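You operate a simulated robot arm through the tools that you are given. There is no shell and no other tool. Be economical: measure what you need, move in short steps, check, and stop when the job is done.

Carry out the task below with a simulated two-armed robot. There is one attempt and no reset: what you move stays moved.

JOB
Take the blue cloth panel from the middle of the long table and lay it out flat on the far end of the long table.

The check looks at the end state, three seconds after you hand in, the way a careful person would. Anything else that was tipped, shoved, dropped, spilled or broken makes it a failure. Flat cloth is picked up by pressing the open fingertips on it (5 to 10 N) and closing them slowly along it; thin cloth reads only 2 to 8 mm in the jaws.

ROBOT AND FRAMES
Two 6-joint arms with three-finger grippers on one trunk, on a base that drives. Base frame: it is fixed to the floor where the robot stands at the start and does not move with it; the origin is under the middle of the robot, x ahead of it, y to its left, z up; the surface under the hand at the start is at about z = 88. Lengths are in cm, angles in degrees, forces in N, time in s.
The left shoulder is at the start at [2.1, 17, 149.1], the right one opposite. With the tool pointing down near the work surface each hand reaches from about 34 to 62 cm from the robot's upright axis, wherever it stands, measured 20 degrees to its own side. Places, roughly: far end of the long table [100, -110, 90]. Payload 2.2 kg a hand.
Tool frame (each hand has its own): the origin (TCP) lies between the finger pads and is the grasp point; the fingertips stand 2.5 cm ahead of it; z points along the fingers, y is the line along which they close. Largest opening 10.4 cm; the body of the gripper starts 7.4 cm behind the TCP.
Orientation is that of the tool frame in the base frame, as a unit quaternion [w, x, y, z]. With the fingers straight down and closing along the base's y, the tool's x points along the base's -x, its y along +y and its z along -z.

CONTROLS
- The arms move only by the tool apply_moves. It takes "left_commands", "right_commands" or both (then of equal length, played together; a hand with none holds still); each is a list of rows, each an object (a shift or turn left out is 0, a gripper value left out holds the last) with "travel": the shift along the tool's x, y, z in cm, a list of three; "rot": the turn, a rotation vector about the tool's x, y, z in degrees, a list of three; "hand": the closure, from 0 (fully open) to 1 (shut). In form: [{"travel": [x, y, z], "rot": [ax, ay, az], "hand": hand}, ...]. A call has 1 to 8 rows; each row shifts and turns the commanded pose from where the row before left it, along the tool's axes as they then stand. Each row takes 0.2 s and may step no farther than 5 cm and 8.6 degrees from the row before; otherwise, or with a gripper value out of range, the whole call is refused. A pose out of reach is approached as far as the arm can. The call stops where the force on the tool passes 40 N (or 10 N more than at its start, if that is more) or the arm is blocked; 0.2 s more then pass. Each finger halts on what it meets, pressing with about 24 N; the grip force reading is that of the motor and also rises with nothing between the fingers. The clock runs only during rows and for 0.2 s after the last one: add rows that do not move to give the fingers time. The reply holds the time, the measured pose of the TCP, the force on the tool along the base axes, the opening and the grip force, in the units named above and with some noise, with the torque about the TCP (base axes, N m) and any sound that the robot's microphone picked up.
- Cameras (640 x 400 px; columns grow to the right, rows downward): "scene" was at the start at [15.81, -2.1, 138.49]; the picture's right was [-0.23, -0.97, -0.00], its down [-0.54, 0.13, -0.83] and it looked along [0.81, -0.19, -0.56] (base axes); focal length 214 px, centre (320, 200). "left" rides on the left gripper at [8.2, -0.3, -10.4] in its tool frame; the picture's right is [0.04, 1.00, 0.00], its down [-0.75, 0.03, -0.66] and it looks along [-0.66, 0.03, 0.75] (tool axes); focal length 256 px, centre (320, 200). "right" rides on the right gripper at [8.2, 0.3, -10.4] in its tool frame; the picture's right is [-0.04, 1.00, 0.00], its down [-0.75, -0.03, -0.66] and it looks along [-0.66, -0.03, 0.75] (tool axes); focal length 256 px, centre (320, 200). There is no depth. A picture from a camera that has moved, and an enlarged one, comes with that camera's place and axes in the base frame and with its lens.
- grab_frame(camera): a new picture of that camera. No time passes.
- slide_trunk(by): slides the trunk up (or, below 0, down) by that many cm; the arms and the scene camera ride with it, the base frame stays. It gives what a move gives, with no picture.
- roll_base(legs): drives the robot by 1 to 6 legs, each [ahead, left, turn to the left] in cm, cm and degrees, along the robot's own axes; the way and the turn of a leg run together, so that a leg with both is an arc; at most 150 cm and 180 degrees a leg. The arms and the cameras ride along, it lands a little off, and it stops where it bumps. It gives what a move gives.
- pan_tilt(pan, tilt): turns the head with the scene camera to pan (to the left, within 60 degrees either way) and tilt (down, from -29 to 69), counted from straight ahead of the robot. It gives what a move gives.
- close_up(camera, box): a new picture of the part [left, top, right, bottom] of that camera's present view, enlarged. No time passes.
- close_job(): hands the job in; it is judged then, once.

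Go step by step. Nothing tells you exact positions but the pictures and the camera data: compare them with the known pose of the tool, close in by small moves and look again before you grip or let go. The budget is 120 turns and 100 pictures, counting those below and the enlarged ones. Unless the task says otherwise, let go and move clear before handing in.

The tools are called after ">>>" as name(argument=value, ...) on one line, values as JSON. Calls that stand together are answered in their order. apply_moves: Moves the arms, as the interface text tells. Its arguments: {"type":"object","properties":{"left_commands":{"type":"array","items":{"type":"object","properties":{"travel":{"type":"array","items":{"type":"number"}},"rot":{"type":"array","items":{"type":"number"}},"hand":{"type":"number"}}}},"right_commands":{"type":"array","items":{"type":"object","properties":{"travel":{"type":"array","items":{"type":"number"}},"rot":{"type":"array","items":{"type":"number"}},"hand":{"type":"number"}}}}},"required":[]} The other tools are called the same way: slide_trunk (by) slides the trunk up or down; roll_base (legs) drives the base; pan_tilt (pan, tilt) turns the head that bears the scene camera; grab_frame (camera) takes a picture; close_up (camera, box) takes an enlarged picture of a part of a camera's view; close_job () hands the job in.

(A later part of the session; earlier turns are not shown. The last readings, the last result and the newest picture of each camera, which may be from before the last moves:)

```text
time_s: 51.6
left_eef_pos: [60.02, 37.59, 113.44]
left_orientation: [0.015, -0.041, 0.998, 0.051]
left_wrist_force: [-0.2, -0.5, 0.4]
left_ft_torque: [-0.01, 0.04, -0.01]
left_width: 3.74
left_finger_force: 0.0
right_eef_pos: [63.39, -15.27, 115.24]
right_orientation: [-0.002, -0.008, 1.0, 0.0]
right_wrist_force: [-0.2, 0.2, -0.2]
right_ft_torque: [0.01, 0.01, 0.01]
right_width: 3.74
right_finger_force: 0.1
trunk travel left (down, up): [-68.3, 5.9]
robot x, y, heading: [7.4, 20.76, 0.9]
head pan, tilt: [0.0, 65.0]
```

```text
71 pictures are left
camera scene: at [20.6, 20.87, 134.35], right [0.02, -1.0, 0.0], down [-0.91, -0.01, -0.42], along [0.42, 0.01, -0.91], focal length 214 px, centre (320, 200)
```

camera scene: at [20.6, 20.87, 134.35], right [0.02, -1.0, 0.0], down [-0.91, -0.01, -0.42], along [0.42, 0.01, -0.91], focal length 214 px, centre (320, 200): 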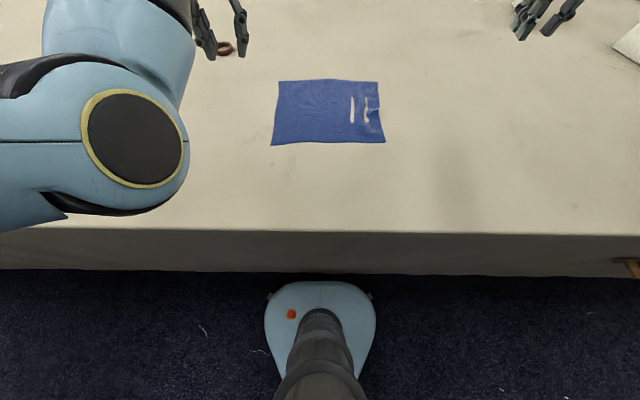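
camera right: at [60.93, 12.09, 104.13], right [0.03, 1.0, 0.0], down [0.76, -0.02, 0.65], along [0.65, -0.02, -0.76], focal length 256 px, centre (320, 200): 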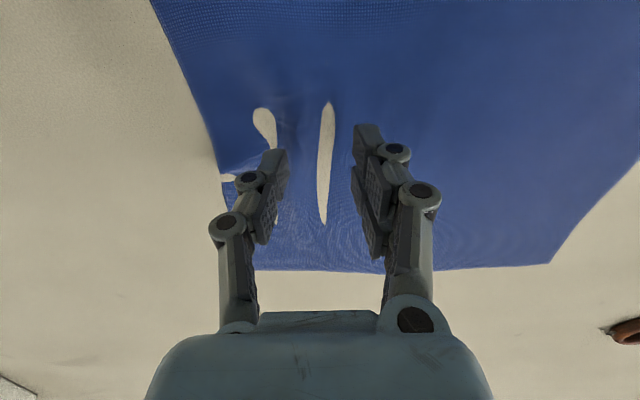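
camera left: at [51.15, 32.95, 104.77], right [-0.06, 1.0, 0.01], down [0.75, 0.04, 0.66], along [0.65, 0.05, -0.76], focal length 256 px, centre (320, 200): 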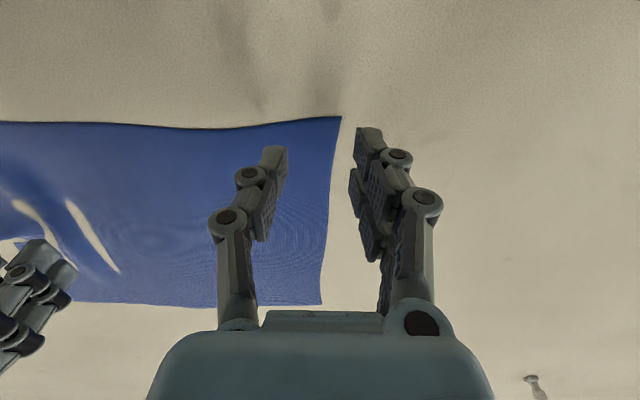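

The left elbow has sunk onto the table's near edge. I raise the trunk its last 5.8 cm and then back the base off slightly and stretch the left hand up and out to lift that elbow.

>>> slide_trunk(by=5.8)

>>> apply_moves(left_commands=[{"travel": [-2, 0, 0]}, {"travel": [-2, 0, 0]}, {"travel": [-2, -2, 0]}, {"travel": [0, -2, 0]}, {}])

>>> grab_frame(camera="scene")

```text
time_s: 52.5
left_eef_pos: [60.13, 37.6, 119.09]
left_orientation: [0.015, -0.041, 0.998, 0.051]
left_wrist_force: [-0.7, -0.5, -0.7]
left_ft_torque: [0.0, 0.06, -0.03]
left_width: 3.76
left_finger_force: 0.0
right_eef_pos: [63.36, -15.32, 121.05]
right_orientation: [-0.004, -0.009, 1.0, 0.001]
right_wrist_force: [-0.7, 0.7, -0.1]
right_ft_torque: [0.0, 0.01, 0.0]
right_width: 3.73
right_finger_force: 0.0
trunk travel left (down, up): [-74.1, 0.1]
robot x, y, heading: [7.06, 20.63, 1.1]
head pan, tilt: [0.0, 65.0]
```

```text
time_s: 53.7
left_eef_pos: [66.37, 34.23, 119.01]
left_orientation: [0.015, -0.042, 0.998, 0.052]
left_wrist_force: [-0.9, 0.8, 0.9]
left_ft_torque: [-0.02, 0.05, -0.02]
left_width: 3.72
left_finger_force: 0.1
right_eef_pos: [63.31, -15.3, 121.16]
right_orientation: [-0.004, -0.007, 1.0, 0.001]
right_wrist_force: [0.1, 0.2, 0.2]
right_ft_torque: [0.02, -0.01, 0.03]
right_width: 3.73
right_finger_force: 0.1
trunk travel left (down, up): [-74.1, 0.1]
robot x, y, heading: [7.55, 20.72, 0.8]
head pan, tilt: [0.0, 65.0]
```

```text
70 pictures are left
camera scene: at [20.59, 20.92, 140.16], right [0.02, -1.0, 0.0], down [-0.91, -0.01, -0.42], along [0.42, 0.01, -0.91], focal length 214 px, centre (320, 200)
```

scene: 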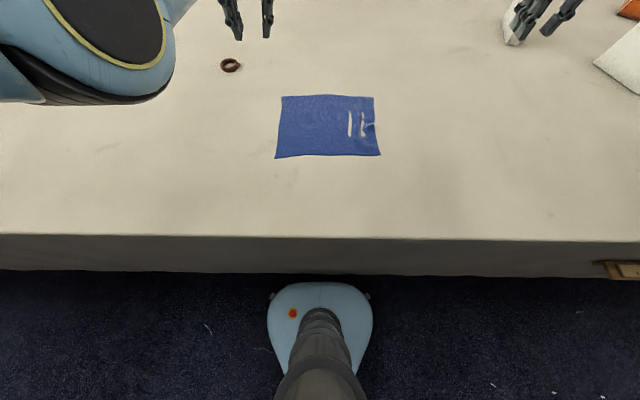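

Elbow lifted. I straighten the left hand's orientation, tilt both hands' fingers 15° outward (helps reach and the wrist limit), and lower the trunk back to its original height.

>>> apply_moves(left_commands=[{"rot": [6.0, 1.7, 4.8]}, {"rot": [0, -7.5, 0]}, {"rot": [0, -7.5, 0]}, {}], right_commands=[{}, {"rot": [0, -7.5, 0]}, {"rot": [0, -7.5, 0]}, {}])

>>> slide_trunk(by=-5.8)

```text
time_s: 54.7
left_eef_pos: [66.47, 34.4, 118.89]
left_orientation: [0.131, 0.001, 0.991, 0.0]
left_wrist_force: [0.7, 0.7, 0.7]
left_ft_torque: [-0.04, 0.04, -0.01]
left_width: 3.75
left_finger_force: 0.0
right_eef_pos: [63.38, -15.09, 120.96]
right_orientation: [0.127, -0.008, 0.992, 0.001]
right_wrist_force: [0.7, -0.2, 0.1]
right_ft_torque: [0.0, 0.04, -0.01]
right_width: 3.74
right_finger_force: 0.1
trunk travel left (down, up): [-74.1, 0.1]
robot x, y, heading: [7.62, 21.24, 0.8]
head pan, tilt: [0.0, 65.0]
```

```text
time_s: 55.7
left_eef_pos: [66.4, 34.29, 113.12]
left_orientation: [0.13, 0.0, 0.991, 0.0]
left_wrist_force: [-0.4, 0.6, -0.7]
left_ft_torque: [0.0, 0.04, 0.0]
left_width: 3.74
left_finger_force: 0.0
right_eef_pos: [63.38, -15.21, 115.37]
right_orientation: [0.127, -0.007, 0.992, 0.002]
right_wrist_force: [-0.1, 0.1, 0.1]
right_ft_torque: [0.02, 0.01, 0.01]
right_width: 3.74
right_finger_force: 0.0
trunk travel left (down, up): [-68.3, 5.9]
robot x, y, heading: [7.39, 20.79, 0.6]
head pan, tilt: [0.0, 65.0]
```

Both respond normally now. I bring both hands back above the near corners.

>>> apply_moves(left_commands=[{"travel": [1.52, -0.3, 1.97]}, {"travel": [1.52, -0.3, 1.97]}, {"travel": [1.52, -0.3, 1.97]}, {"travel": [1.52, -0.3, 1.97]}, {"travel": [1.52, -0.3, 1.97]}, {"travel": [1.52, -0.3, 1.97]}, {"travel": [1.52, -0.3, 1.97]}], right_commands=[{"travel": [1.19, 3.49, 2.4]}, {"travel": [1.19, 3.49, 2.4]}, {"travel": [1.19, 3.49, 2.4]}, {"travel": [1.19, 3.49, 2.4]}, {"travel": [1.19, 3.49, 2.4]}, {"travel": [1.19, 3.49, 2.4]}, {"travel": [1.19, 3.49, 2.4]}])

>>> grab_frame(camera="left")

>>> grab_frame(camera="right")

>>> grab_frame(camera="scene")

```text
time_s: 57.5
left_eef_pos: [62.01, 39.55, 97.97]
left_orientation: [0.149, -0.011, 0.987, 0.053]
left_wrist_force: [0.2, -0.5, 0.2]
left_ft_torque: [-0.03, 0.0, 0.01]
left_width: 3.77
left_finger_force: 0.0
right_eef_pos: [60.63, 2.81, 97.03]
right_orientation: [0.137, 0.001, 0.989, -0.046]
right_wrist_force: [-0.4, -0.3, 0.7]
right_ft_torque: [0.0, 0.0, -0.03]
right_width: 3.75
right_finger_force: 0.1
trunk travel left (down, up): [-68.3, 5.9]
robot x, y, heading: [7.21, 20.81, 1.1]
head pan, tilt: [0.0, 65.0]
stopped in row 7 (left hand): the arm was blocked; the commanded pose is now the measured one
```

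```text
69 pictures are left
camera left: at [51.13, 38.06, 105.43], right [-0.08, 0.99, 0.09], down [0.53, -0.04, 0.85], along [0.85, 0.11, -0.52], focal length 256 px, centre (320, 200)
```

left: 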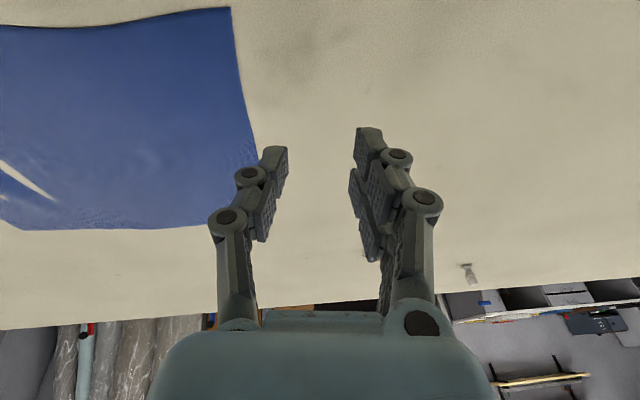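

```text
68 pictures are left
camera right: at [49.92, 4.06, 104.8], right [0.05, 1.0, -0.08], down [0.55, 0.04, 0.84], along [0.84, -0.09, -0.54], focal length 256 px, centre (320, 200)
```

right: 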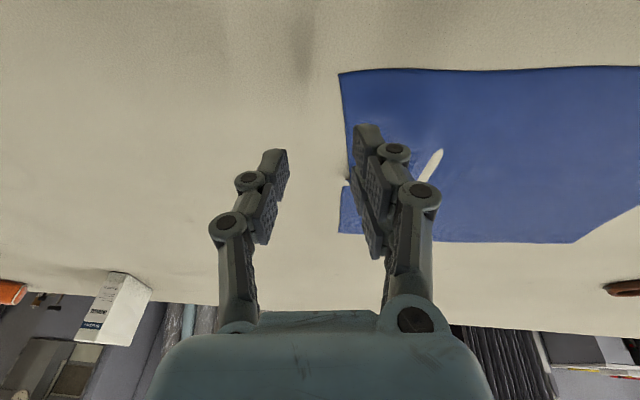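

```text
67 pictures are left
camera scene: at [20.57, 20.9, 134.35], right [0.01, -1.0, 0.0], down [-0.91, -0.01, -0.42], along [0.42, 0.01, -0.91], focal length 214 px, centre (320, 200)
```

scene: 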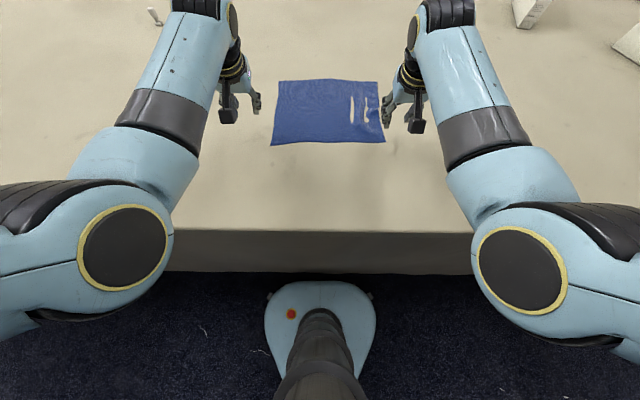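

The elbows rest low near the table edge when the hands are close in. A slightly larger distance with the tilt keeps elbows high: I raise the trunk, back off 5 cm, and fix both orientations.

>>> slide_trunk(by=5.8)

>>> roll_base(legs=[[-5, 0, -0.8]])

>>> apply_moves(left_commands=[{"rot": [6.2, 2.2, 0.5]}, {}], right_commands=[{"rot": [-5.2, 0.8, 0.6]}, {}])

```text
time_s: 58.5
left_eef_pos: [61.93, 39.45, 103.74]
left_orientation: [0.149, -0.01, 0.987, 0.054]
left_wrist_force: [-0.3, -0.4, 0.6]
left_ft_torque: [-0.01, 0.02, -0.01]
left_width: 3.77
left_finger_force: 0.0
right_eef_pos: [60.54, 2.91, 102.82]
right_orientation: [0.138, 0.001, 0.989, -0.045]
right_wrist_force: [0.0, 0.7, 0.2]
right_ft_torque: [0.03, -0.01, 0.02]
right_width: 3.75
right_finger_force: 0.1
trunk travel left (down, up): [-74.1, 0.1]
robot x, y, heading: [7.24, 20.98, 0.7]
head pan, tilt: [0.0, 65.0]
```

```text
time_s: 59.4
left_eef_pos: [57.31, 38.62, 103.71]
left_orientation: [0.15, -0.004, 0.987, 0.054]
left_wrist_force: [0.0, -0.1, 0.2]
left_ft_torque: [0.02, -0.06, 0.01]
left_width: 3.76
left_finger_force: 0.0
right_eef_pos: [55.38, 2.05, 102.92]
right_orientation: [0.137, 0.008, 0.989, -0.046]
right_wrist_force: [0.0, 0.6, 0.5]
right_ft_torque: [0.02, -0.04, -0.04]
right_width: 3.74
right_finger_force: 0.0
trunk travel left (down, up): [-74.1, 0.1]
robot x, y, heading: [2.3, 20.27, 0.1]
head pan, tilt: [0.0, 65.0]
```

```text
time_s: 60.0
left_eef_pos: [57.22, 38.57, 103.8]
left_orientation: [0.131, 0.007, 0.991, 0.0]
left_wrist_force: [0.1, 0.2, -0.3]
left_ft_torque: [-0.01, -0.06, 0.01]
left_width: 3.73
left_finger_force: 0.0
right_eef_pos: [55.26, 2.05, 102.96]
right_orientation: [0.131, 0.008, 0.991, -0.001]
right_wrist_force: [-0.3, -0.2, 0.2]
right_ft_torque: [0.02, -0.01, -0.01]
right_width: 3.75
right_finger_force: 0.1
trunk travel left (down, up): [-74.1, 0.1]
robot x, y, heading: [2.33, 20.9, 0.2]
head pan, tilt: [0.0, 65.0]
```

>>> apply_moves(left_commands=[{"travel": [-0.8, -2.13, 0.22]}, {"travel": [-0.8, -2.13, 0.22]}, {"travel": [-0.8, -2.13, 0.22]}, {}], right_commands=[{"travel": [-1.42, 2.37, 0.38]}, {"travel": [-1.42, 2.37, 0.38]}, {"travel": [-1.42, 2.37, 0.38]}, {}])

>>> slide_trunk(by=-6)

>>> grab_frame(camera="scene")

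```text
time_s: 61.0
left_eef_pos: [59.71, 33.56, 103.45]
left_orientation: [0.13, 0.004, 0.991, 0.009]
left_wrist_force: [-0.2, -0.1, 0.5]
left_ft_torque: [0.01, -0.02, -0.03]
left_width: 3.73
left_finger_force: 0.0
right_eef_pos: [59.89, 8.28, 102.6]
right_orientation: [0.131, 0.011, 0.991, -0.006]
right_wrist_force: [0.0, 0.3, -0.5]
right_ft_torque: [-0.02, -0.01, 0.01]
right_width: 3.76
right_finger_force: 0.1
trunk travel left (down, up): [-74.1, 0.1]
robot x, y, heading: [2.66, 20.66, -0.0]
head pan, tilt: [0.0, 65.0]
```

```text
time_s: 62.0
left_eef_pos: [59.92, 33.43, 97.82]
left_orientation: [0.131, 0.005, 0.991, 0.008]
left_wrist_force: [-0.2, 0.6, 0.6]
left_ft_torque: [0.01, 0.02, 0.01]
left_width: 3.73
left_finger_force: 0.1
right_eef_pos: [60.02, 8.29, 96.92]
right_orientation: [0.131, 0.01, 0.991, -0.006]
right_wrist_force: [-0.5, 0.4, -0.1]
right_ft_torque: [-0.03, 0.01, 0.01]
right_width: 3.74
right_finger_force: 0.2
trunk travel left (down, up): [-68.1, 6.1]
robot x, y, heading: [2.23, 20.61, -0.2]
head pan, tilt: [0.0, 65.0]
```

```text
66 pictures are left
camera scene: at [15.64, 20.62, 134.16], right [0.0, -1.0, 0.0], down [-0.91, 0.0, -0.42], along [0.42, 0.0, -0.91], focal length 214 px, centre (320, 200)
```

scene: 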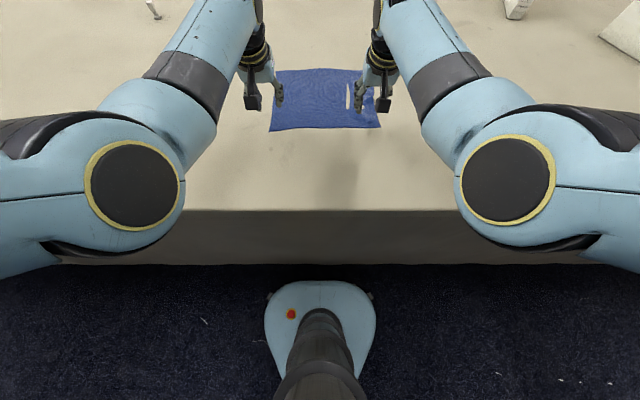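

Triangulating shows the elbows are actually high (z≈124), so clearance is fine; the hands just cannot come much further inward. I narrow the openings, level both hands, and let the trunk lower them nearly to the cloth.

>>> apply_moves(left_commands=[{"travel": [0.23, 0, 0.87], "hand": 0.74}, {}, {}], right_commands=[{"hand": 0.74}, {}, {}])

>>> slide_trunk(by=-5.5)

>>> grab_frame(camera="left")

>>> grab_frame(camera="right")

```text
time_s: 62.8
left_eef_pos: [59.79, 33.23, 96.67]
left_orientation: [0.131, 0.005, 0.991, 0.006]
left_wrist_force: [-0.1, 0.1, 0.4]
left_ft_torque: [-0.04, -0.02, 0.01]
left_width: 2.7
left_finger_force: 0.1
right_eef_pos: [60.07, 8.27, 96.82]
right_orientation: [0.131, 0.01, 0.991, -0.006]
right_wrist_force: [0.6, 0.2, 0.7]
right_ft_torque: [0.01, 0.01, 0.01]
right_width: 2.69
right_finger_force: 0.0
trunk travel left (down, up): [-68.1, 6.1]
robot x, y, heading: [2.35, 20.5, -0.0]
head pan, tilt: [0.0, 65.0]
```

```text
time_s: 63.8
left_eef_pos: [59.87, 33.23, 91.37]
left_orientation: [0.132, 0.005, 0.991, 0.006]
left_wrist_force: [-0.6, -0.5, 0.6]
left_ft_torque: [-0.04, 0.02, -0.02]
left_width: 2.67
left_finger_force: 0.0
right_eef_pos: [59.95, 8.37, 91.38]
right_orientation: [0.131, 0.01, 0.991, -0.006]
right_wrist_force: [0.0, -0.3, 0.1]
right_ft_torque: [-0.05, -0.01, -0.04]
right_width: 2.69
right_finger_force: 0.0
trunk travel left (down, up): [-62.6, 11.6]
robot x, y, heading: [2.4, 20.81, 0.1]
head pan, tilt: [0.0, 65.0]
```

```text
65 pictures are left
camera left: at [49.24, 32.84, 99.21], right [-0.03, 1.0, 0.0], down [0.56, 0.01, 0.83], along [0.83, 0.03, -0.56], focal length 256 px, centre (320, 200)
```

left: 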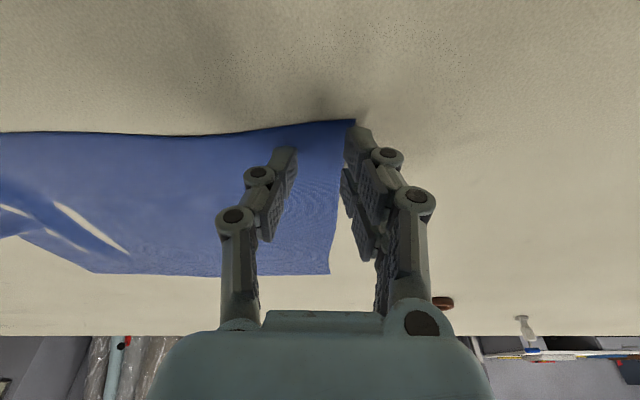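

```text
64 pictures are left
camera right: at [49.47, 8.89, 99.22], right [0.06, 1.0, 0.0], down [0.56, -0.03, 0.83], along [0.83, -0.05, -0.56], focal length 256 px, centre (320, 200)
```

right: 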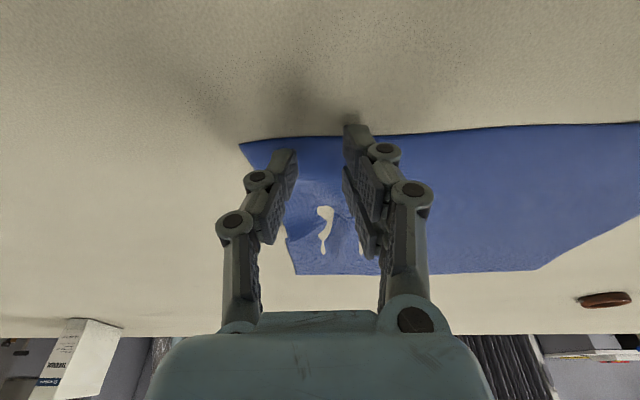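

The cloth lies about 1 cm further right than before, so I nudge the base right and forward a little before pressing down.

>>> roll_base(legs=[[1.0, -1.3, 0]])

>>> grab_frame(camera="left")

>>> grab_frame(camera="right")

```text
time_s: 64.5
left_eef_pos: [60.85, 31.84, 91.22]
left_orientation: [0.131, 0.005, 0.991, 0.006]
left_wrist_force: [-0.3, -0.8, -0.2]
left_ft_torque: [0.03, 0.0, -0.03]
left_width: 2.7
left_finger_force: 0.1
right_eef_pos: [61.04, 6.96, 91.27]
right_orientation: [0.13, 0.01, 0.991, -0.007]
right_wrist_force: [0.9, -0.2, 0.4]
right_ft_torque: [-0.01, -0.01, 0.0]
right_width: 2.7
right_finger_force: 0.1
trunk travel left (down, up): [-62.6, 11.6]
robot x, y, heading: [3.23, 19.29, 0.2]
head pan, tilt: [0.0, 65.0]
```

```text
63 pictures are left
camera left: at [50.27, 31.53, 99.15], right [-0.03, 1.0, 0.0], down [0.56, 0.01, 0.83], along [0.83, 0.03, -0.56], focal length 256 px, centre (320, 200)
```

left: 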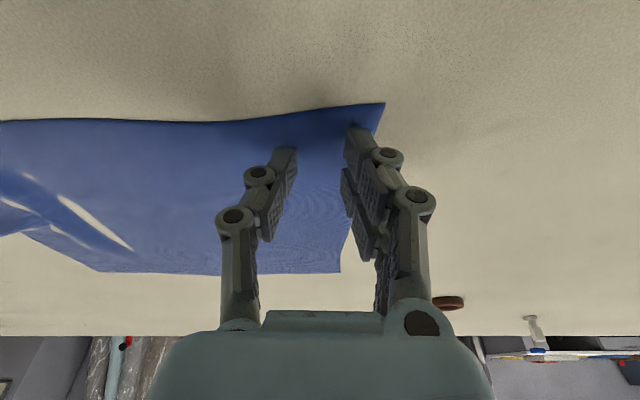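

```text
62 pictures are left
camera right: at [50.49, 7.58, 99.15], right [0.06, 1.0, 0.0], down [0.56, -0.03, 0.83], along [0.83, -0.05, -0.56], focal length 256 px, centre (320, 200)
```

right: 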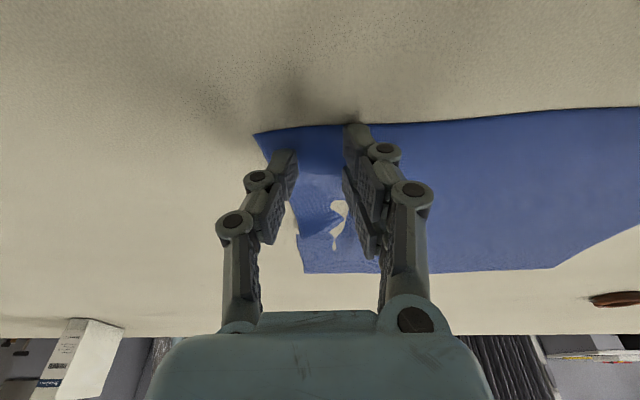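

Both hands now straddle the cloth corners properly. I press down gently in small steps.

>>> apply_moves(left_commands=[{"travel": [0.2, 0, 0.75]}, {"travel": [0.05, 0, 0.19]}, {"travel": [0.05, 0, 0.19]}, {}], right_commands=[{"travel": [0.2, 0.4, 0.75]}, {"travel": [0.05, 0, 0.19]}, {"travel": [0.05, 0, 0.19]}, {}])

```text
time_s: 65.5
left_eef_pos: [60.81, 31.84, 90.55]
left_orientation: [0.134, 0.007, 0.991, 0.006]
left_wrist_force: [3.8, 2.4, 29.7]
left_ft_torque: [0.04, 0.14, -0.13]
left_width: 2.58
left_finger_force: 10.9
right_eef_pos: [60.91, 7.07, 90.55]
right_orientation: [0.135, 0.01, 0.991, -0.011]
right_wrist_force: [4.8, -16.4, 24.0]
right_ft_torque: [-0.64, -0.01, 0.1]
right_width: 2.11
right_finger_force: 9.2
trunk travel left (down, up): [-62.6, 11.6]
robot x, y, heading: [3.17, 19.59, -0.1]
head pan, tilt: [0.0, 65.0]
```

That is too hard (≈25–30 N); I back off to the 5–10 N range.

>>> apply_moves(left_commands=[{"travel": [-0.09, 0, -0.32]}, {}], right_commands=[{"travel": [-0.07, 0, -0.26]}, {}])

```text
time_s: 66.2
left_eef_pos: [60.53, 31.86, 90.31]
left_orientation: [0.13, 0.005, 0.992, 0.006]
left_wrist_force: [2.2, 0.4, 11.6]
left_ft_torque: [0.15, -0.01, -0.02]
left_width: 3.09
left_finger_force: 3.1
right_eef_pos: [60.88, 7.21, 90.46]
right_orientation: [0.131, 0.01, 0.991, -0.006]
right_wrist_force: [-4.8, 0.1, 19.8]
right_ft_torque: [0.01, 0.3, -0.07]
right_width: 2.55
right_finger_force: 7.1
trunk travel left (down, up): [-62.6, 11.6]
robot x, y, heading: [3.22, 19.01, -0.1]
head pan, tilt: [0.0, 65.0]
```

Left about 12 N, right about 20 N; a touch more off, then I close slowly.

>>> apply_moves(left_commands=[{"travel": [-0.01, 0, -0.05]}, {"hand": 0.77}, {"hand": 0.8}, {"hand": 0.83}, {"hand": 0.86}], right_commands=[{"travel": [-0.04, 0, -0.16]}, {"hand": 0.77}, {"hand": 0.8}, {"hand": 0.83}, {"hand": 0.86}])

>>> grab_frame(camera="left")

>>> grab_frame(camera="right")

```text
time_s: 67.3
left_eef_pos: [60.71, 31.76, 90.7]
left_orientation: [0.133, 0.005, 0.991, 0.005]
left_wrist_force: [-1.9, -3.4, 18.3]
left_ft_torque: [-0.08, 0.16, -0.02]
left_width: 1.5
left_finger_force: 10.9
right_eef_pos: [60.92, 7.13, 90.73]
right_orientation: [0.132, 0.011, 0.991, -0.009]
right_wrist_force: [2.3, 1.6, 4.2]
right_ft_torque: [0.08, -0.01, -0.03]
right_width: 1.63
right_finger_force: 0.1
trunk travel left (down, up): [-62.6, 11.6]
robot x, y, heading: [3.66, 19.22, 0.1]
head pan, tilt: [0.0, 65.0]
```

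```text
61 pictures are left
camera left: at [50.16, 31.5, 98.53], right [-0.03, 1.0, 0.0], down [0.56, 0.02, 0.83], along [0.83, 0.03, -0.56], focal length 256 px, centre (320, 200)
```

left: 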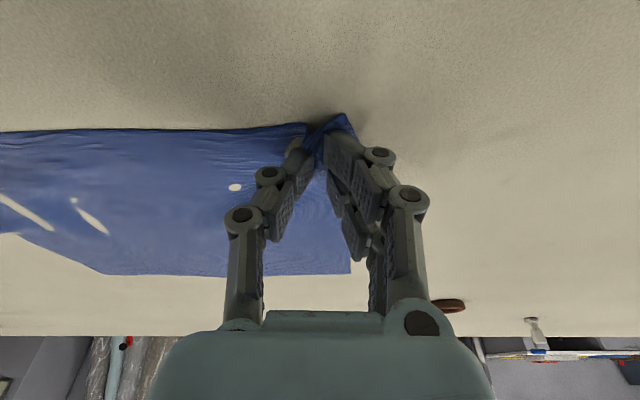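

```text
60 pictures are left
camera right: at [50.39, 7.84, 98.58], right [0.06, 1.0, 0.0], down [0.55, -0.03, 0.83], along [0.83, -0.05, -0.56], focal length 256 px, centre (320, 200)
```

right: 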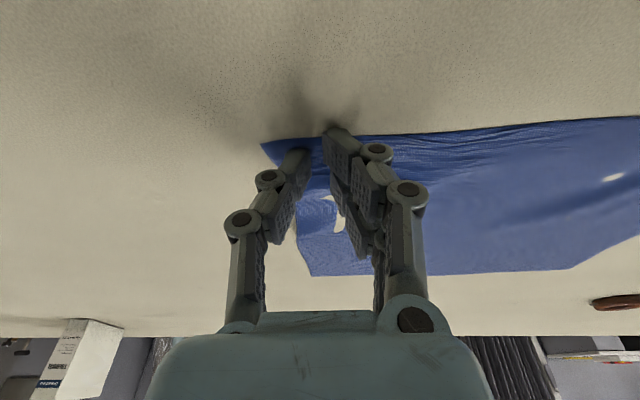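

The left fold is forming; the right needs a bit more pressure. I continue closing slowly.

>>> apply_moves(left_commands=[{"hand": 0.89}, {"hand": 0.92}, {"hand": 0.95}, {"hand": 1.0}, {}, {}], right_commands=[{"travel": [0.03, 0, 0.1]}, {"hand": 0.88}, {"hand": 0.91}, {"hand": 0.94}, {"hand": 0.97}, {"hand": 1.0}])

>>> grab_frame(camera="left")

>>> grab_frame(camera="right")

```text
time_s: 68.8
left_eef_pos: [60.65, 31.73, 90.69]
left_orientation: [0.134, 0.005, 0.991, 0.006]
left_wrist_force: [6.2, -4.8, 17.6]
left_ft_torque: [-0.14, -0.11, 0.04]
left_width: 0.75
left_finger_force: 23.8
right_eef_pos: [60.85, 7.11, 90.67]
right_orientation: [0.132, 0.011, 0.991, -0.007]
right_wrist_force: [-2.8, 3.7, 21.1]
right_ft_torque: [0.08, 0.29, -0.08]
right_width: 0.36
right_finger_force: 24.2
trunk travel left (down, up): [-62.6, 11.6]
robot x, y, heading: [3.5, 19.66, -0.1]
head pan, tilt: [0.0, 65.0]
```

```text
59 pictures are left
camera left: at [50.07, 31.55, 98.53], right [-0.03, 1.0, 0.0], down [0.55, 0.01, 0.83], along [0.83, 0.03, -0.55], focal length 256 px, centre (320, 200)
```

left: 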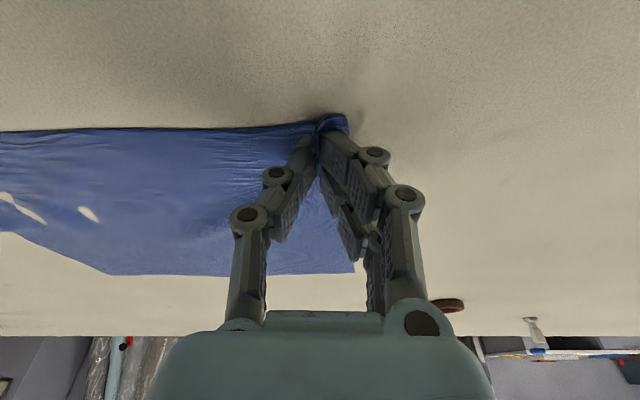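

```text
58 pictures are left
camera right: at [50.28, 7.88, 98.52], right [0.06, 1.0, 0.0], down [0.55, -0.03, 0.83], along [0.83, -0.05, -0.56], focal length 256 px, centre (320, 200)
```

right: 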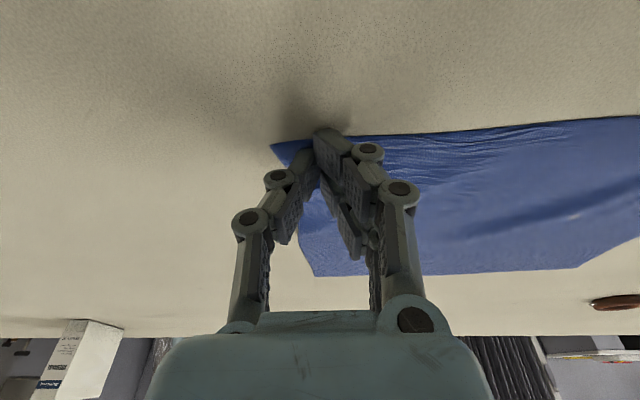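

Both grippers read cloth (7.5 mm and 3.6 mm). I lift with the trunk a little and check.

>>> slide_trunk(by=6)

>>> grab_frame(camera="left")

>>> grab_frame(camera="right")

```text
time_s: 69.8
left_eef_pos: [60.82, 31.9, 96.43]
left_orientation: [0.131, 0.005, 0.991, 0.007]
left_wrist_force: [0.1, -0.5, -0.2]
left_ft_torque: [-0.01, 0.01, 0.0]
left_width: 0.71
left_finger_force: 24.2
right_eef_pos: [60.89, 7.22, 96.28]
right_orientation: [0.131, 0.01, 0.991, -0.008]
right_wrist_force: [0.2, -0.1, 0.8]
right_ft_torque: [0.03, -0.02, -0.03]
right_width: 0.37
right_finger_force: 24.5
trunk travel left (down, up): [-68.6, 5.6]
robot x, y, heading: [3.41, 19.41, -0.2]
head pan, tilt: [0.0, 65.0]
```

```text
57 pictures are left
camera left: at [50.19, 31.59, 104.36], right [-0.03, 1.0, 0.0], down [0.56, 0.01, 0.83], along [0.83, 0.03, -0.56], focal length 256 px, centre (320, 200)
```

left: 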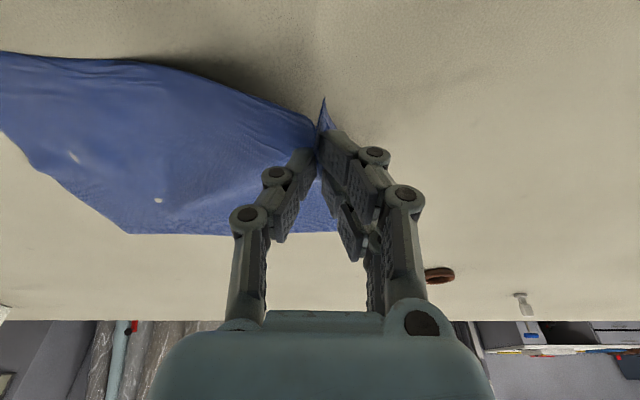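

```text
56 pictures are left
camera right: at [50.42, 7.89, 104.28], right [0.06, 1.0, 0.0], down [0.56, -0.03, 0.83], along [0.83, -0.05, -0.56], focal length 256 px, centre (320, 200)
```

right: 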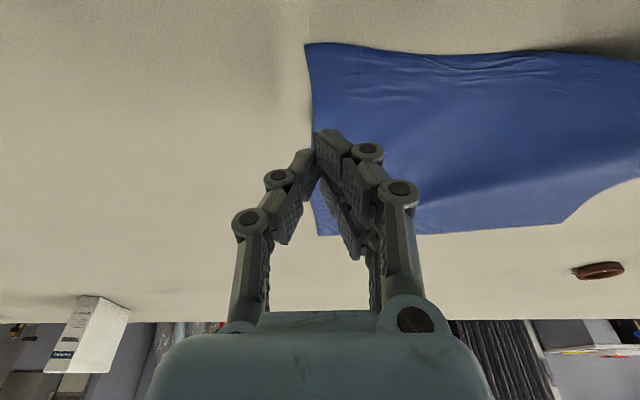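

The left hand holds its corner; the right slipped. I open the right, shift it inward over its corner, and will try again.

>>> apply_moves(right_commands=[{"travel": [0.4, 0.7, -0.1], "hand": 0.68}, {"travel": [0.4, 0.7, -0.1]}, {"travel": [0.2, 0.7, -0.06]}, {}])

>>> slide_trunk(by=-5.2)

>>> grab_frame(camera="right")

```text
time_s: 71.0
left_eef_pos: [60.85, 31.82, 96.52]
left_orientation: [0.13, 0.005, 0.991, 0.006]
left_wrist_force: [-0.4, 0.4, 0.4]
left_ft_torque: [0.01, 0.0, 0.0]
left_width: 0.79
left_finger_force: 24.1
right_eef_pos: [61.47, 6.17, 96.96]
right_orientation: [0.14, 0.018, 0.99, -0.029]
right_wrist_force: [0.3, -0.1, 0.6]
right_ft_torque: [-0.02, 0.01, -0.01]
right_width: 3.33
right_finger_force: 0.0
trunk travel left (down, up): [-68.6, 5.6]
robot x, y, heading: [3.38, 19.53, 0.2]
head pan, tilt: [0.0, 65.0]
stopped in row 4 (right hand): the arm was blocked; the commanded pose is now the measured one
```

```text
time_s: 71.9
left_eef_pos: [60.77, 31.89, 91.26]
left_orientation: [0.13, 0.005, 0.991, 0.006]
left_wrist_force: [0.1, -0.6, 0.3]
left_ft_torque: [0.0, -0.02, 0.01]
left_width: 0.74
left_finger_force: 23.6
right_eef_pos: [61.31, 5.97, 91.72]
right_orientation: [0.14, 0.019, 0.99, -0.029]
right_wrist_force: [-0.2, 0.3, 1.1]
right_ft_torque: [0.03, -0.01, -0.02]
right_width: 3.31
right_finger_force: 0.1
trunk travel left (down, up): [-63.4, 10.8]
robot x, y, heading: [2.74, 19.36, 0.3]
head pan, tilt: [0.0, 65.0]
```

```text
55 pictures are left
camera right: at [50.68, 7.28, 99.48], right [0.08, 1.0, -0.04], down [0.54, -0.01, 0.84], along [0.84, -0.09, -0.54], focal length 256 px, centre (320, 200)
```

right: 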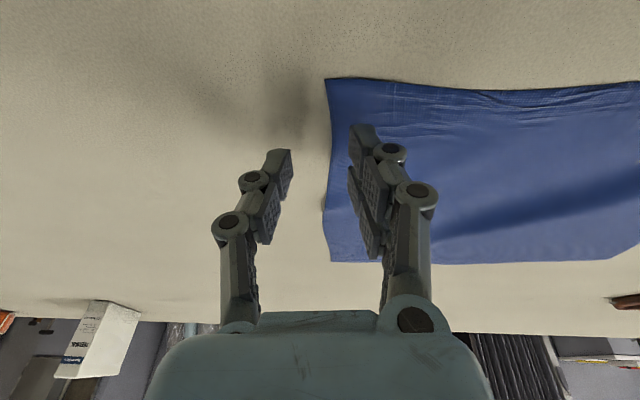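

The right arm is blocked moving further inward when bent; a more stretched arm allows it. I shift both hands 2.5 cm outward relative to the robot while the base backs 2.5 cm (hands net stay in place).

>>> apply_moves(left_commands=[{"travel": [-0.25, 0, -0.95]}, {"travel": [-1.2, 0, 0.3]}, {"travel": [-1.2, 0, 0.3]}, {}], right_commands=[{"travel": [-0.25, 0, -0.95], "rot": [-3.6, 1.1, -1.7]}, {"travel": [-1.2, 0, 0.3]}, {"travel": [-1.2, 0, 0.3]}, {}])

>>> roll_base(legs=[[-2.7, 0, 0]])

>>> apply_moves(right_commands=[{"travel": [0, 1, 0]}, {"travel": [0, 1, 0]}, {"travel": [0, 1, 0]}, {"travel": [0, 0.7, 0]}, {}])

>>> grab_frame(camera="right")

```text
time_s: 72.9
left_eef_pos: [63.28, 31.84, 92.34]
left_orientation: [0.13, 0.005, 0.991, 0.006]
left_wrist_force: [-0.6, -0.1, -0.3]
left_ft_torque: [0.02, 0.02, -0.02]
left_width: 0.76
left_finger_force: 23.6
right_eef_pos: [63.65, 6.53, 92.83]
right_orientation: [0.131, -0.002, 0.991, 0.003]
right_wrist_force: [-0.4, -0.3, -0.4]
right_ft_torque: [0.02, 0.03, 0.0]
right_width: 3.34
right_finger_force: 0.0
trunk travel left (down, up): [-63.4, 10.8]
robot x, y, heading: [3.28, 19.66, 0.0]
head pan, tilt: [0.0, 65.0]
```

```text
time_s: 73.7
left_eef_pos: [60.62, 31.91, 92.21]
left_orientation: [0.131, 0.004, 0.991, 0.006]
left_wrist_force: [0.0, -0.1, 0.2]
left_ft_torque: [-0.01, -0.02, -0.03]
left_width: 0.74
left_finger_force: 23.8
right_eef_pos: [60.97, 6.42, 92.78]
right_orientation: [0.131, -0.001, 0.991, 0.002]
right_wrist_force: [0.2, -0.6, 0.8]
right_ft_torque: [0.01, -0.01, -0.03]
right_width: 3.31
right_finger_force: 0.1
trunk travel left (down, up): [-63.4, 10.8]
robot x, y, heading: [0.62, 19.66, 0.0]
head pan, tilt: [0.0, 65.0]
```

```text
time_s: 74.9
left_eef_pos: [60.72, 31.96, 92.36]
left_orientation: [0.131, 0.005, 0.991, 0.006]
left_wrist_force: [-0.3, -0.3, -0.2]
left_ft_torque: [0.01, -0.01, -0.01]
left_width: 0.75
left_finger_force: 24.0
right_eef_pos: [60.92, 10.12, 92.79]
right_orientation: [0.131, -0.001, 0.991, 0.002]
right_wrist_force: [0.6, 0.0, 0.1]
right_ft_torque: [0.01, 0.0, -0.02]
right_width: 3.34
right_finger_force: 0.0
trunk travel left (down, up): [-63.4, 10.8]
robot x, y, heading: [0.6, 19.46, -0.1]
head pan, tilt: [0.0, 65.0]
```

```text
54 pictures are left
camera right: at [50.5, 10.37, 100.74], right [0.04, 1.0, 0.01], down [0.56, -0.03, 0.83], along [0.83, -0.02, -0.56], focal length 256 px, centre (320, 200)
```

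right: 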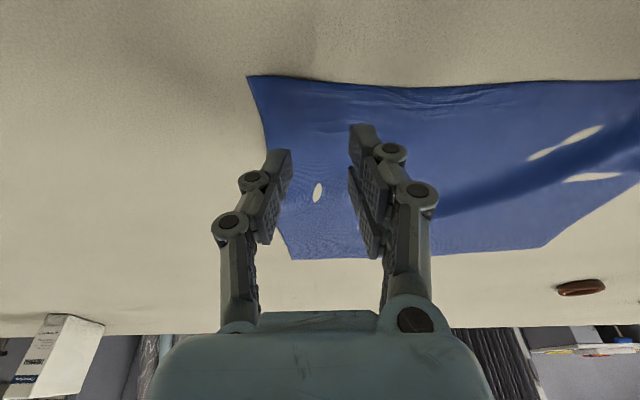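

Now it reaches inward fine, and the corner lies well under the right fingers. I move slightly to the edge, press and close the right hand.

>>> apply_moves(right_commands=[{"travel": [1.16, 0, -0.31]}, {"travel": [0.26, 0, 0.97]}, {"travel": [0.23, 0, 0.87]}, {"travel": [0.07, 0, 0.24]}, {}])

```text
time_s: 76.1
left_eef_pos: [60.58, 31.85, 92.44]
left_orientation: [0.131, 0.005, 0.991, 0.006]
left_wrist_force: [0.0, 0.3, 0.2]
left_ft_torque: [-0.03, -0.01, -0.01]
left_width: 0.72
left_finger_force: 23.7
right_eef_pos: [59.72, 10.06, 90.69]
right_orientation: [0.131, -0.001, 0.991, 0.002]
right_wrist_force: [1.0, -0.9, 7.3]
right_ft_torque: [-0.02, -0.03, 0.04]
right_width: 3.52
right_finger_force: 0.0
trunk travel left (down, up): [-63.4, 10.8]
robot x, y, heading: [1.18, 19.36, 0.1]
head pan, tilt: [0.0, 65.0]
```

>>> apply_moves(right_commands=[{"travel": [0.02, 0, 0.08], "hand": 0.7}, {"hand": 0.74}, {"hand": 0.77}, {"hand": 0.8}, {"hand": 0.83}, {"hand": 0.86}, {"hand": 0.89}, {}])

>>> grab_frame(camera="right")

```text
time_s: 77.9
left_eef_pos: [60.55, 31.85, 92.47]
left_orientation: [0.131, 0.004, 0.991, 0.006]
left_wrist_force: [0.1, -0.5, 0.4]
left_ft_torque: [-0.04, 0.0, 0.01]
left_width: 0.73
left_finger_force: 24.3
right_eef_pos: [59.82, 10.1, 90.68]
right_orientation: [0.132, -0.001, 0.991, 0.002]
right_wrist_force: [2.5, -0.6, 5.8]
right_ft_torque: [0.0, -0.04, 0.05]
right_width: 1.36
right_finger_force: 0.0
trunk travel left (down, up): [-63.4, 10.8]
robot x, y, heading: [0.65, 19.15, -0.0]
head pan, tilt: [0.0, 65.0]
```

```text
53 pictures are left
camera right: at [49.27, 10.4, 98.59], right [0.04, 1.0, 0.02], down [0.56, -0.03, 0.83], along [0.83, -0.02, -0.56], focal length 256 px, centre (320, 200)
```

right: 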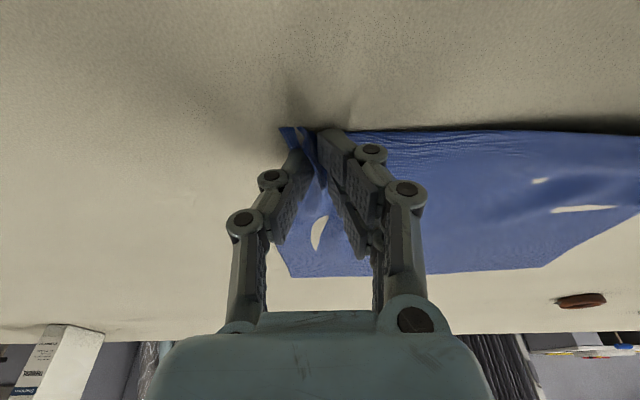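

A fold stands up between the right fingers. I close fully.

>>> apply_moves(right_commands=[{"hand": 0.92}, {"hand": 0.95}, {"hand": 1.0}, {}, {}])

>>> slide_trunk(by=4)

>>> grab_frame(camera="right")

```text
time_s: 79.1
left_eef_pos: [60.62, 31.79, 92.36]
left_orientation: [0.132, 0.005, 0.991, 0.006]
left_wrist_force: [-0.8, -0.4, -0.8]
left_ft_torque: [0.01, 0.01, 0.0]
left_width: 0.74
left_finger_force: 24.0
right_eef_pos: [59.78, 10.09, 90.6]
right_orientation: [0.131, -0.002, 0.991, 0.002]
right_wrist_force: [0.4, -1.6, 11.8]
right_ft_torque: [0.0, 0.18, 0.03]
right_width: 0.82
right_finger_force: 24.3
trunk travel left (down, up): [-63.4, 10.8]
robot x, y, heading: [0.88, 19.3, -0.1]
head pan, tilt: [0.0, 65.0]
```

```text
time_s: 79.9
left_eef_pos: [60.68, 31.87, 96.27]
left_orientation: [0.131, 0.005, 0.991, 0.007]
left_wrist_force: [0.7, -1.8, -0.4]
left_ft_torque: [-0.05, 0.0, 0.03]
left_width: 0.75
left_finger_force: 23.9
right_eef_pos: [59.78, 10.06, 94.43]
right_orientation: [0.129, -0.002, 0.992, 0.003]
right_wrist_force: [0.8, 0.7, 0.0]
right_ft_torque: [0.01, -0.01, 0.03]
right_width: 0.69
right_finger_force: 23.8
trunk travel left (down, up): [-67.4, 6.8]
robot x, y, heading: [0.64, 19.37, 0.1]
head pan, tilt: [0.0, 65.0]
```

```text
52 pictures are left
camera right: at [49.29, 10.37, 102.43], right [0.04, 1.0, 0.01], down [0.56, -0.03, 0.83], along [0.83, -0.02, -0.56], focal length 256 px, centre (320, 200)
```

right: 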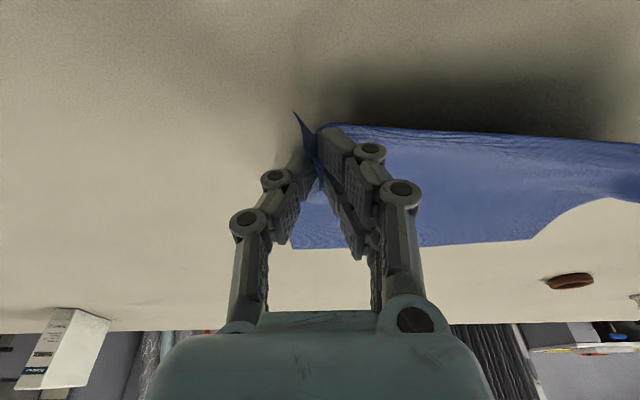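

Both corners are held. I back off 3 cm (straightening the cloth), spread the hands to take up slack, and look.

>>> roll_base(legs=[[-3.5, 0, 0]])

>>> apply_moves(left_commands=[{"travel": [0.2, 0.7, 0.8]}, {"travel": [0.2, 0.7, 0.8]}, {}], right_commands=[{"travel": [0, -0.7, 0]}, {"travel": [0, -0.7, 0]}, {}])

>>> pan_tilt(pan=0, tilt=40)

>>> grab_frame(camera="scene")

>>> grab_frame(camera="left")

```text
time_s: 80.8
left_eef_pos: [57.14, 31.79, 96.4]
left_orientation: [0.131, 0.005, 0.991, 0.006]
left_wrist_force: [-0.3, -1.5, 0.9]
left_ft_torque: [-0.02, -0.02, 0.0]
left_width: 0.75
left_finger_force: 23.8
right_eef_pos: [56.43, 10.14, 94.63]
right_orientation: [0.131, -0.001, 0.991, 0.002]
right_wrist_force: [-1.0, 0.3, 0.2]
right_ft_torque: [0.05, -0.03, 0.02]
right_width: 0.7
right_finger_force: 23.9
trunk travel left (down, up): [-67.4, 6.8]
robot x, y, heading: [-2.8, 19.68, -0.1]
head pan, tilt: [0.0, 65.0]
```

```text
time_s: 81.6
left_eef_pos: [57.44, 33.54, 94.68]
left_orientation: [0.131, 0.005, 0.991, 0.008]
left_wrist_force: [-0.7, -0.9, 0.5]
left_ft_torque: [0.07, 0.0, 0.05]
left_width: 0.02
left_finger_force: 23.7
right_eef_pos: [56.45, 8.4, 94.43]
right_orientation: [0.13, -0.001, 0.991, 0.0]
right_wrist_force: [0.1, 1.1, -0.2]
right_ft_torque: [-0.03, 0.02, -0.02]
right_width: 0.3
right_finger_force: 25.8
trunk travel left (down, up): [-67.4, 6.8]
robot x, y, heading: [-2.8, 19.27, 0.2]
head pan, tilt: [0.0, 65.0]
```

```text
time_s: 82.5
left_eef_pos: [57.17, 33.38, 94.74]
left_orientation: [0.13, 0.005, 0.991, 0.006]
left_wrist_force: [-0.5, 0.1, -0.7]
left_ft_torque: [0.05, -0.02, -0.01]
left_width: 0.01
left_finger_force: 24.0
right_eef_pos: [56.46, 8.72, 94.59]
right_orientation: [0.13, -0.001, 0.991, 0.002]
right_wrist_force: [-0.1, 1.4, 1.1]
right_ft_torque: [0.0, 0.0, -0.01]
right_width: 0.27
right_finger_force: 22.6
trunk travel left (down, up): [-67.4, 6.8]
robot x, y, heading: [-2.32, 19.5, 0.1]
head pan, tilt: [0.0, 40.0]
```

```text
51 pictures are left
camera scene: at [12.99, 19.35, 136.67], right [0.0, -1.0, 0.0], down [-0.64, 0.0, -0.77], along [0.77, 0.0, -0.64], focal length 214 px, centre (320, 200)
```

scene: 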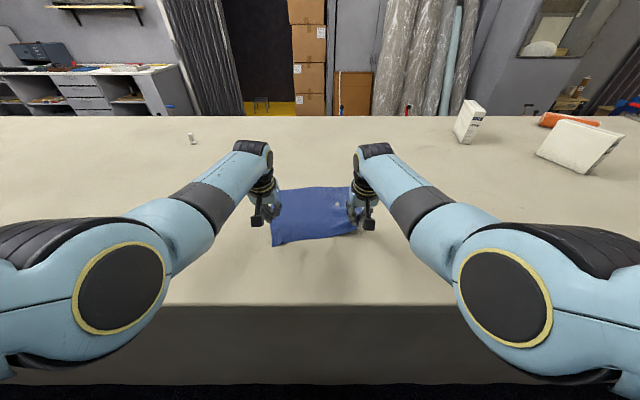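

```text
50 pictures are left
camera left: at [46.68, 32.99, 102.67], right [-0.03, 1.0, 0.0], down [0.56, 0.01, 0.83], along [0.83, 0.03, -0.56], focal length 256 px, centre (320, 200)
```

left: 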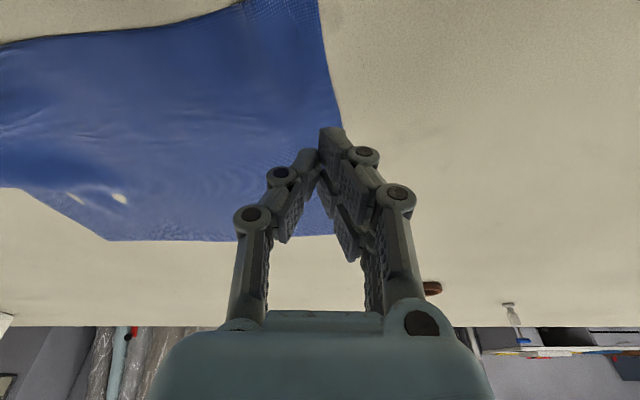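

I spread too far: the left corner slipped out (empty reads 0). The right still holds. I look at how the cloth lies from the right hand.

>>> grab_frame(camera="right")

>>> close_up(camera="scene", box=[220, 150, 420, 275])

```text
49 pictures are left
camera right: at [45.9, 8.95, 102.49], right [0.04, 1.0, 0.01], down [0.56, -0.03, 0.83], along [0.83, -0.02, -0.56], focal length 256 px, centre (320, 200)
```

right: 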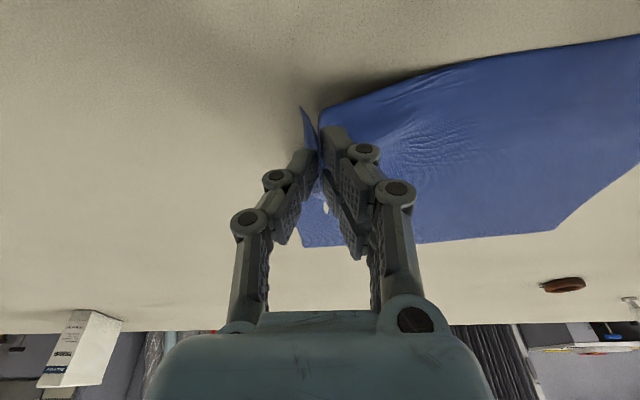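

```text
3.20 times, centred on (320, 212) of scene
camera zoom: at [12.99, 19.35, 136.67], right [0.0, -1.0, 0.0], down [-0.64, 0.0, -0.77], along [0.77, 0.0, -0.64], focal length 686 px, centre (320, 160)
```

zoom: 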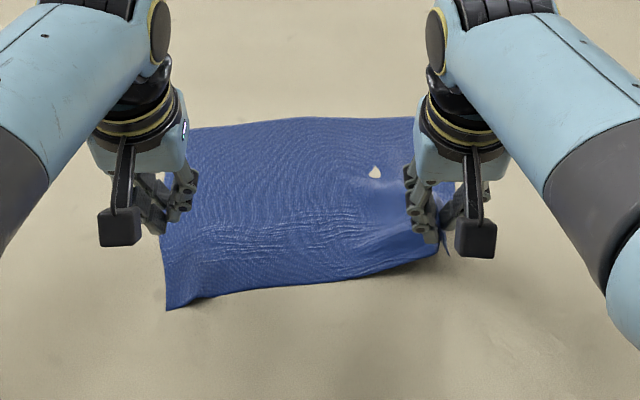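

I prepare the left regrasp: the right reaches out 4 cm while the base backs 4 cm (right net fixed), which puts the left hand over the near edge with a straighter arm.

>>> apply_moves(left_commands=[{"travel": [-0.3, 0, -1.2], "hand": 0.5}, {"travel": [-0.3, 0, -1.2]}, {}, {}], right_commands=[{"travel": [-1.3, 0, 0.35]}, {"travel": [-1.3, 0, 0.35]}, {"travel": [-1.3, 0, 0.35]}, {}])

>>> roll_base(legs=[[-4, 0, 0]])

>>> apply_moves(left_commands=[{"travel": [0, -1, 0]}, {"travel": [0, -1, 0]}, {"travel": [0, -1, 0]}, {"travel": [0, -0.7, 0]}, {}])

>>> grab_frame(camera="left")

```text
time_s: 83.5
left_eef_pos: [57.22, 33.27, 97.27]
left_orientation: [0.13, 0.006, 0.991, 0.006]
left_wrist_force: [-0.9, 0.2, 0.1]
left_ft_torque: [-0.02, -0.02, -0.01]
left_width: 5.19
left_finger_force: 0.1
right_eef_pos: [60.42, 8.69, 94.6]
right_orientation: [0.131, -0.002, 0.991, 0.003]
right_wrist_force: [-0.9, 0.3, 0.8]
right_ft_torque: [-0.01, 0.04, -0.03]
right_width: 0.3
right_finger_force: 24.6
trunk travel left (down, up): [-67.4, 6.8]
robot x, y, heading: [-2.91, 19.16, -0.3]
head pan, tilt: [0.0, 40.0]
```

```text
time_s: 84.4
left_eef_pos: [53.29, 33.27, 97.27]
left_orientation: [0.131, 0.006, 0.991, 0.006]
left_wrist_force: [-0.3, 1.0, 1.0]
left_ft_torque: [0.04, -0.04, 0.03]
left_width: 5.18
left_finger_force: 0.0
right_eef_pos: [56.34, 8.7, 94.58]
right_orientation: [0.132, -0.001, 0.991, 0.002]
right_wrist_force: [-0.3, 0.2, -0.2]
right_ft_torque: [0.01, -0.04, 0.02]
right_width: 0.33
right_finger_force: 25.3
trunk travel left (down, up): [-67.4, 6.8]
robot x, y, heading: [-6.47, 19.01, -0.0]
head pan, tilt: [0.0, 40.0]
```

```text
time_s: 85.6
left_eef_pos: [53.21, 29.5, 97.24]
left_orientation: [0.131, 0.005, 0.991, 0.006]
left_wrist_force: [0.6, 0.1, 0.1]
left_ft_torque: [-0.02, 0.01, -0.01]
left_width: 5.2
left_finger_force: 0.0
right_eef_pos: [56.53, 8.62, 94.58]
right_orientation: [0.13, -0.001, 0.991, 0.002]
right_wrist_force: [0.2, 0.6, -0.5]
right_ft_torque: [0.03, -0.04, -0.02]
right_width: 0.34
right_finger_force: 26.8
trunk travel left (down, up): [-67.4, 6.8]
robot x, y, heading: [-6.74, 19.46, 0.0]
head pan, tilt: [0.0, 40.0]
```

```text
47 pictures are left
camera left: at [42.62, 29.14, 105.05], right [-0.03, 1.0, 0.0], down [0.56, 0.01, 0.83], along [0.83, 0.03, -0.56], focal length 256 px, centre (320, 200)
```

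left: 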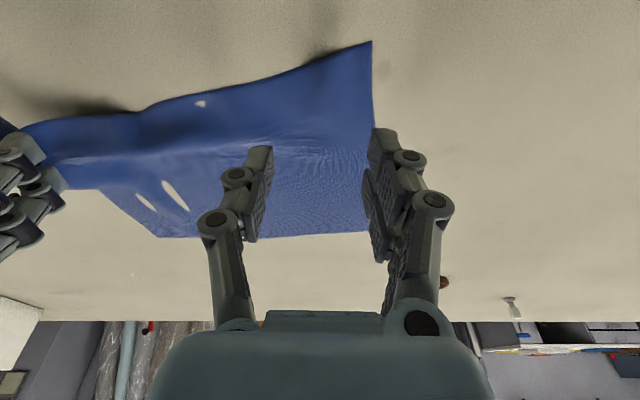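

>>> apply_moves(left_commands=[{"travel": [0.88, -0.3, 2.0], "hand": 0.6}, {"travel": [0.88, -0.3, 2.0]}, {"travel": [0.8, -0.2, 1.8]}, {"travel": [0.05, 0, 0.2]}, {}])

>>> grab_frame(camera="left")

```text
time_s: 86.8
left_eef_pos: [52.33, 28.9, 90.75]
left_orientation: [0.133, 0.005, 0.991, 0.006]
left_wrist_force: [4.0, 4.4, 11.4]
left_ft_torque: [0.42, 0.06, -0.18]
left_width: 4.76
left_finger_force: 2.7
right_eef_pos: [56.46, 8.63, 94.66]
right_orientation: [0.131, -0.002, 0.991, 0.002]
right_wrist_force: [-0.5, 1.1, -0.3]
right_ft_torque: [0.03, 0.02, 0.05]
right_width: 0.35
right_finger_force: 27.1
trunk travel left (down, up): [-67.4, 6.8]
robot x, y, heading: [-6.95, 19.56, 0.2]
head pan, tilt: [0.0, 40.0]
```

```text
46 pictures are left
camera left: at [41.72, 28.59, 98.66], right [-0.03, 1.0, 0.0], down [0.55, 0.01, 0.83], along [0.83, 0.03, -0.55], focal length 256 px, centre (320, 200)
```

left: 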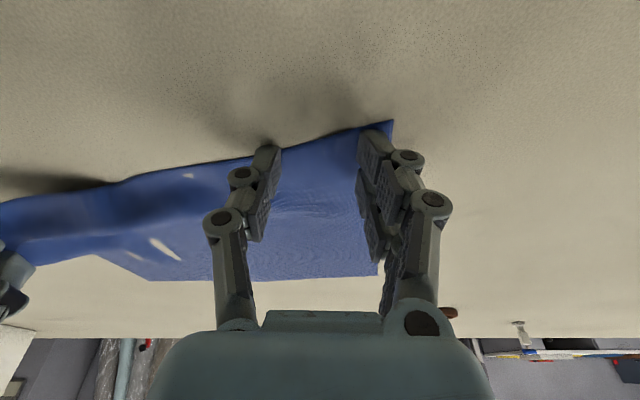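

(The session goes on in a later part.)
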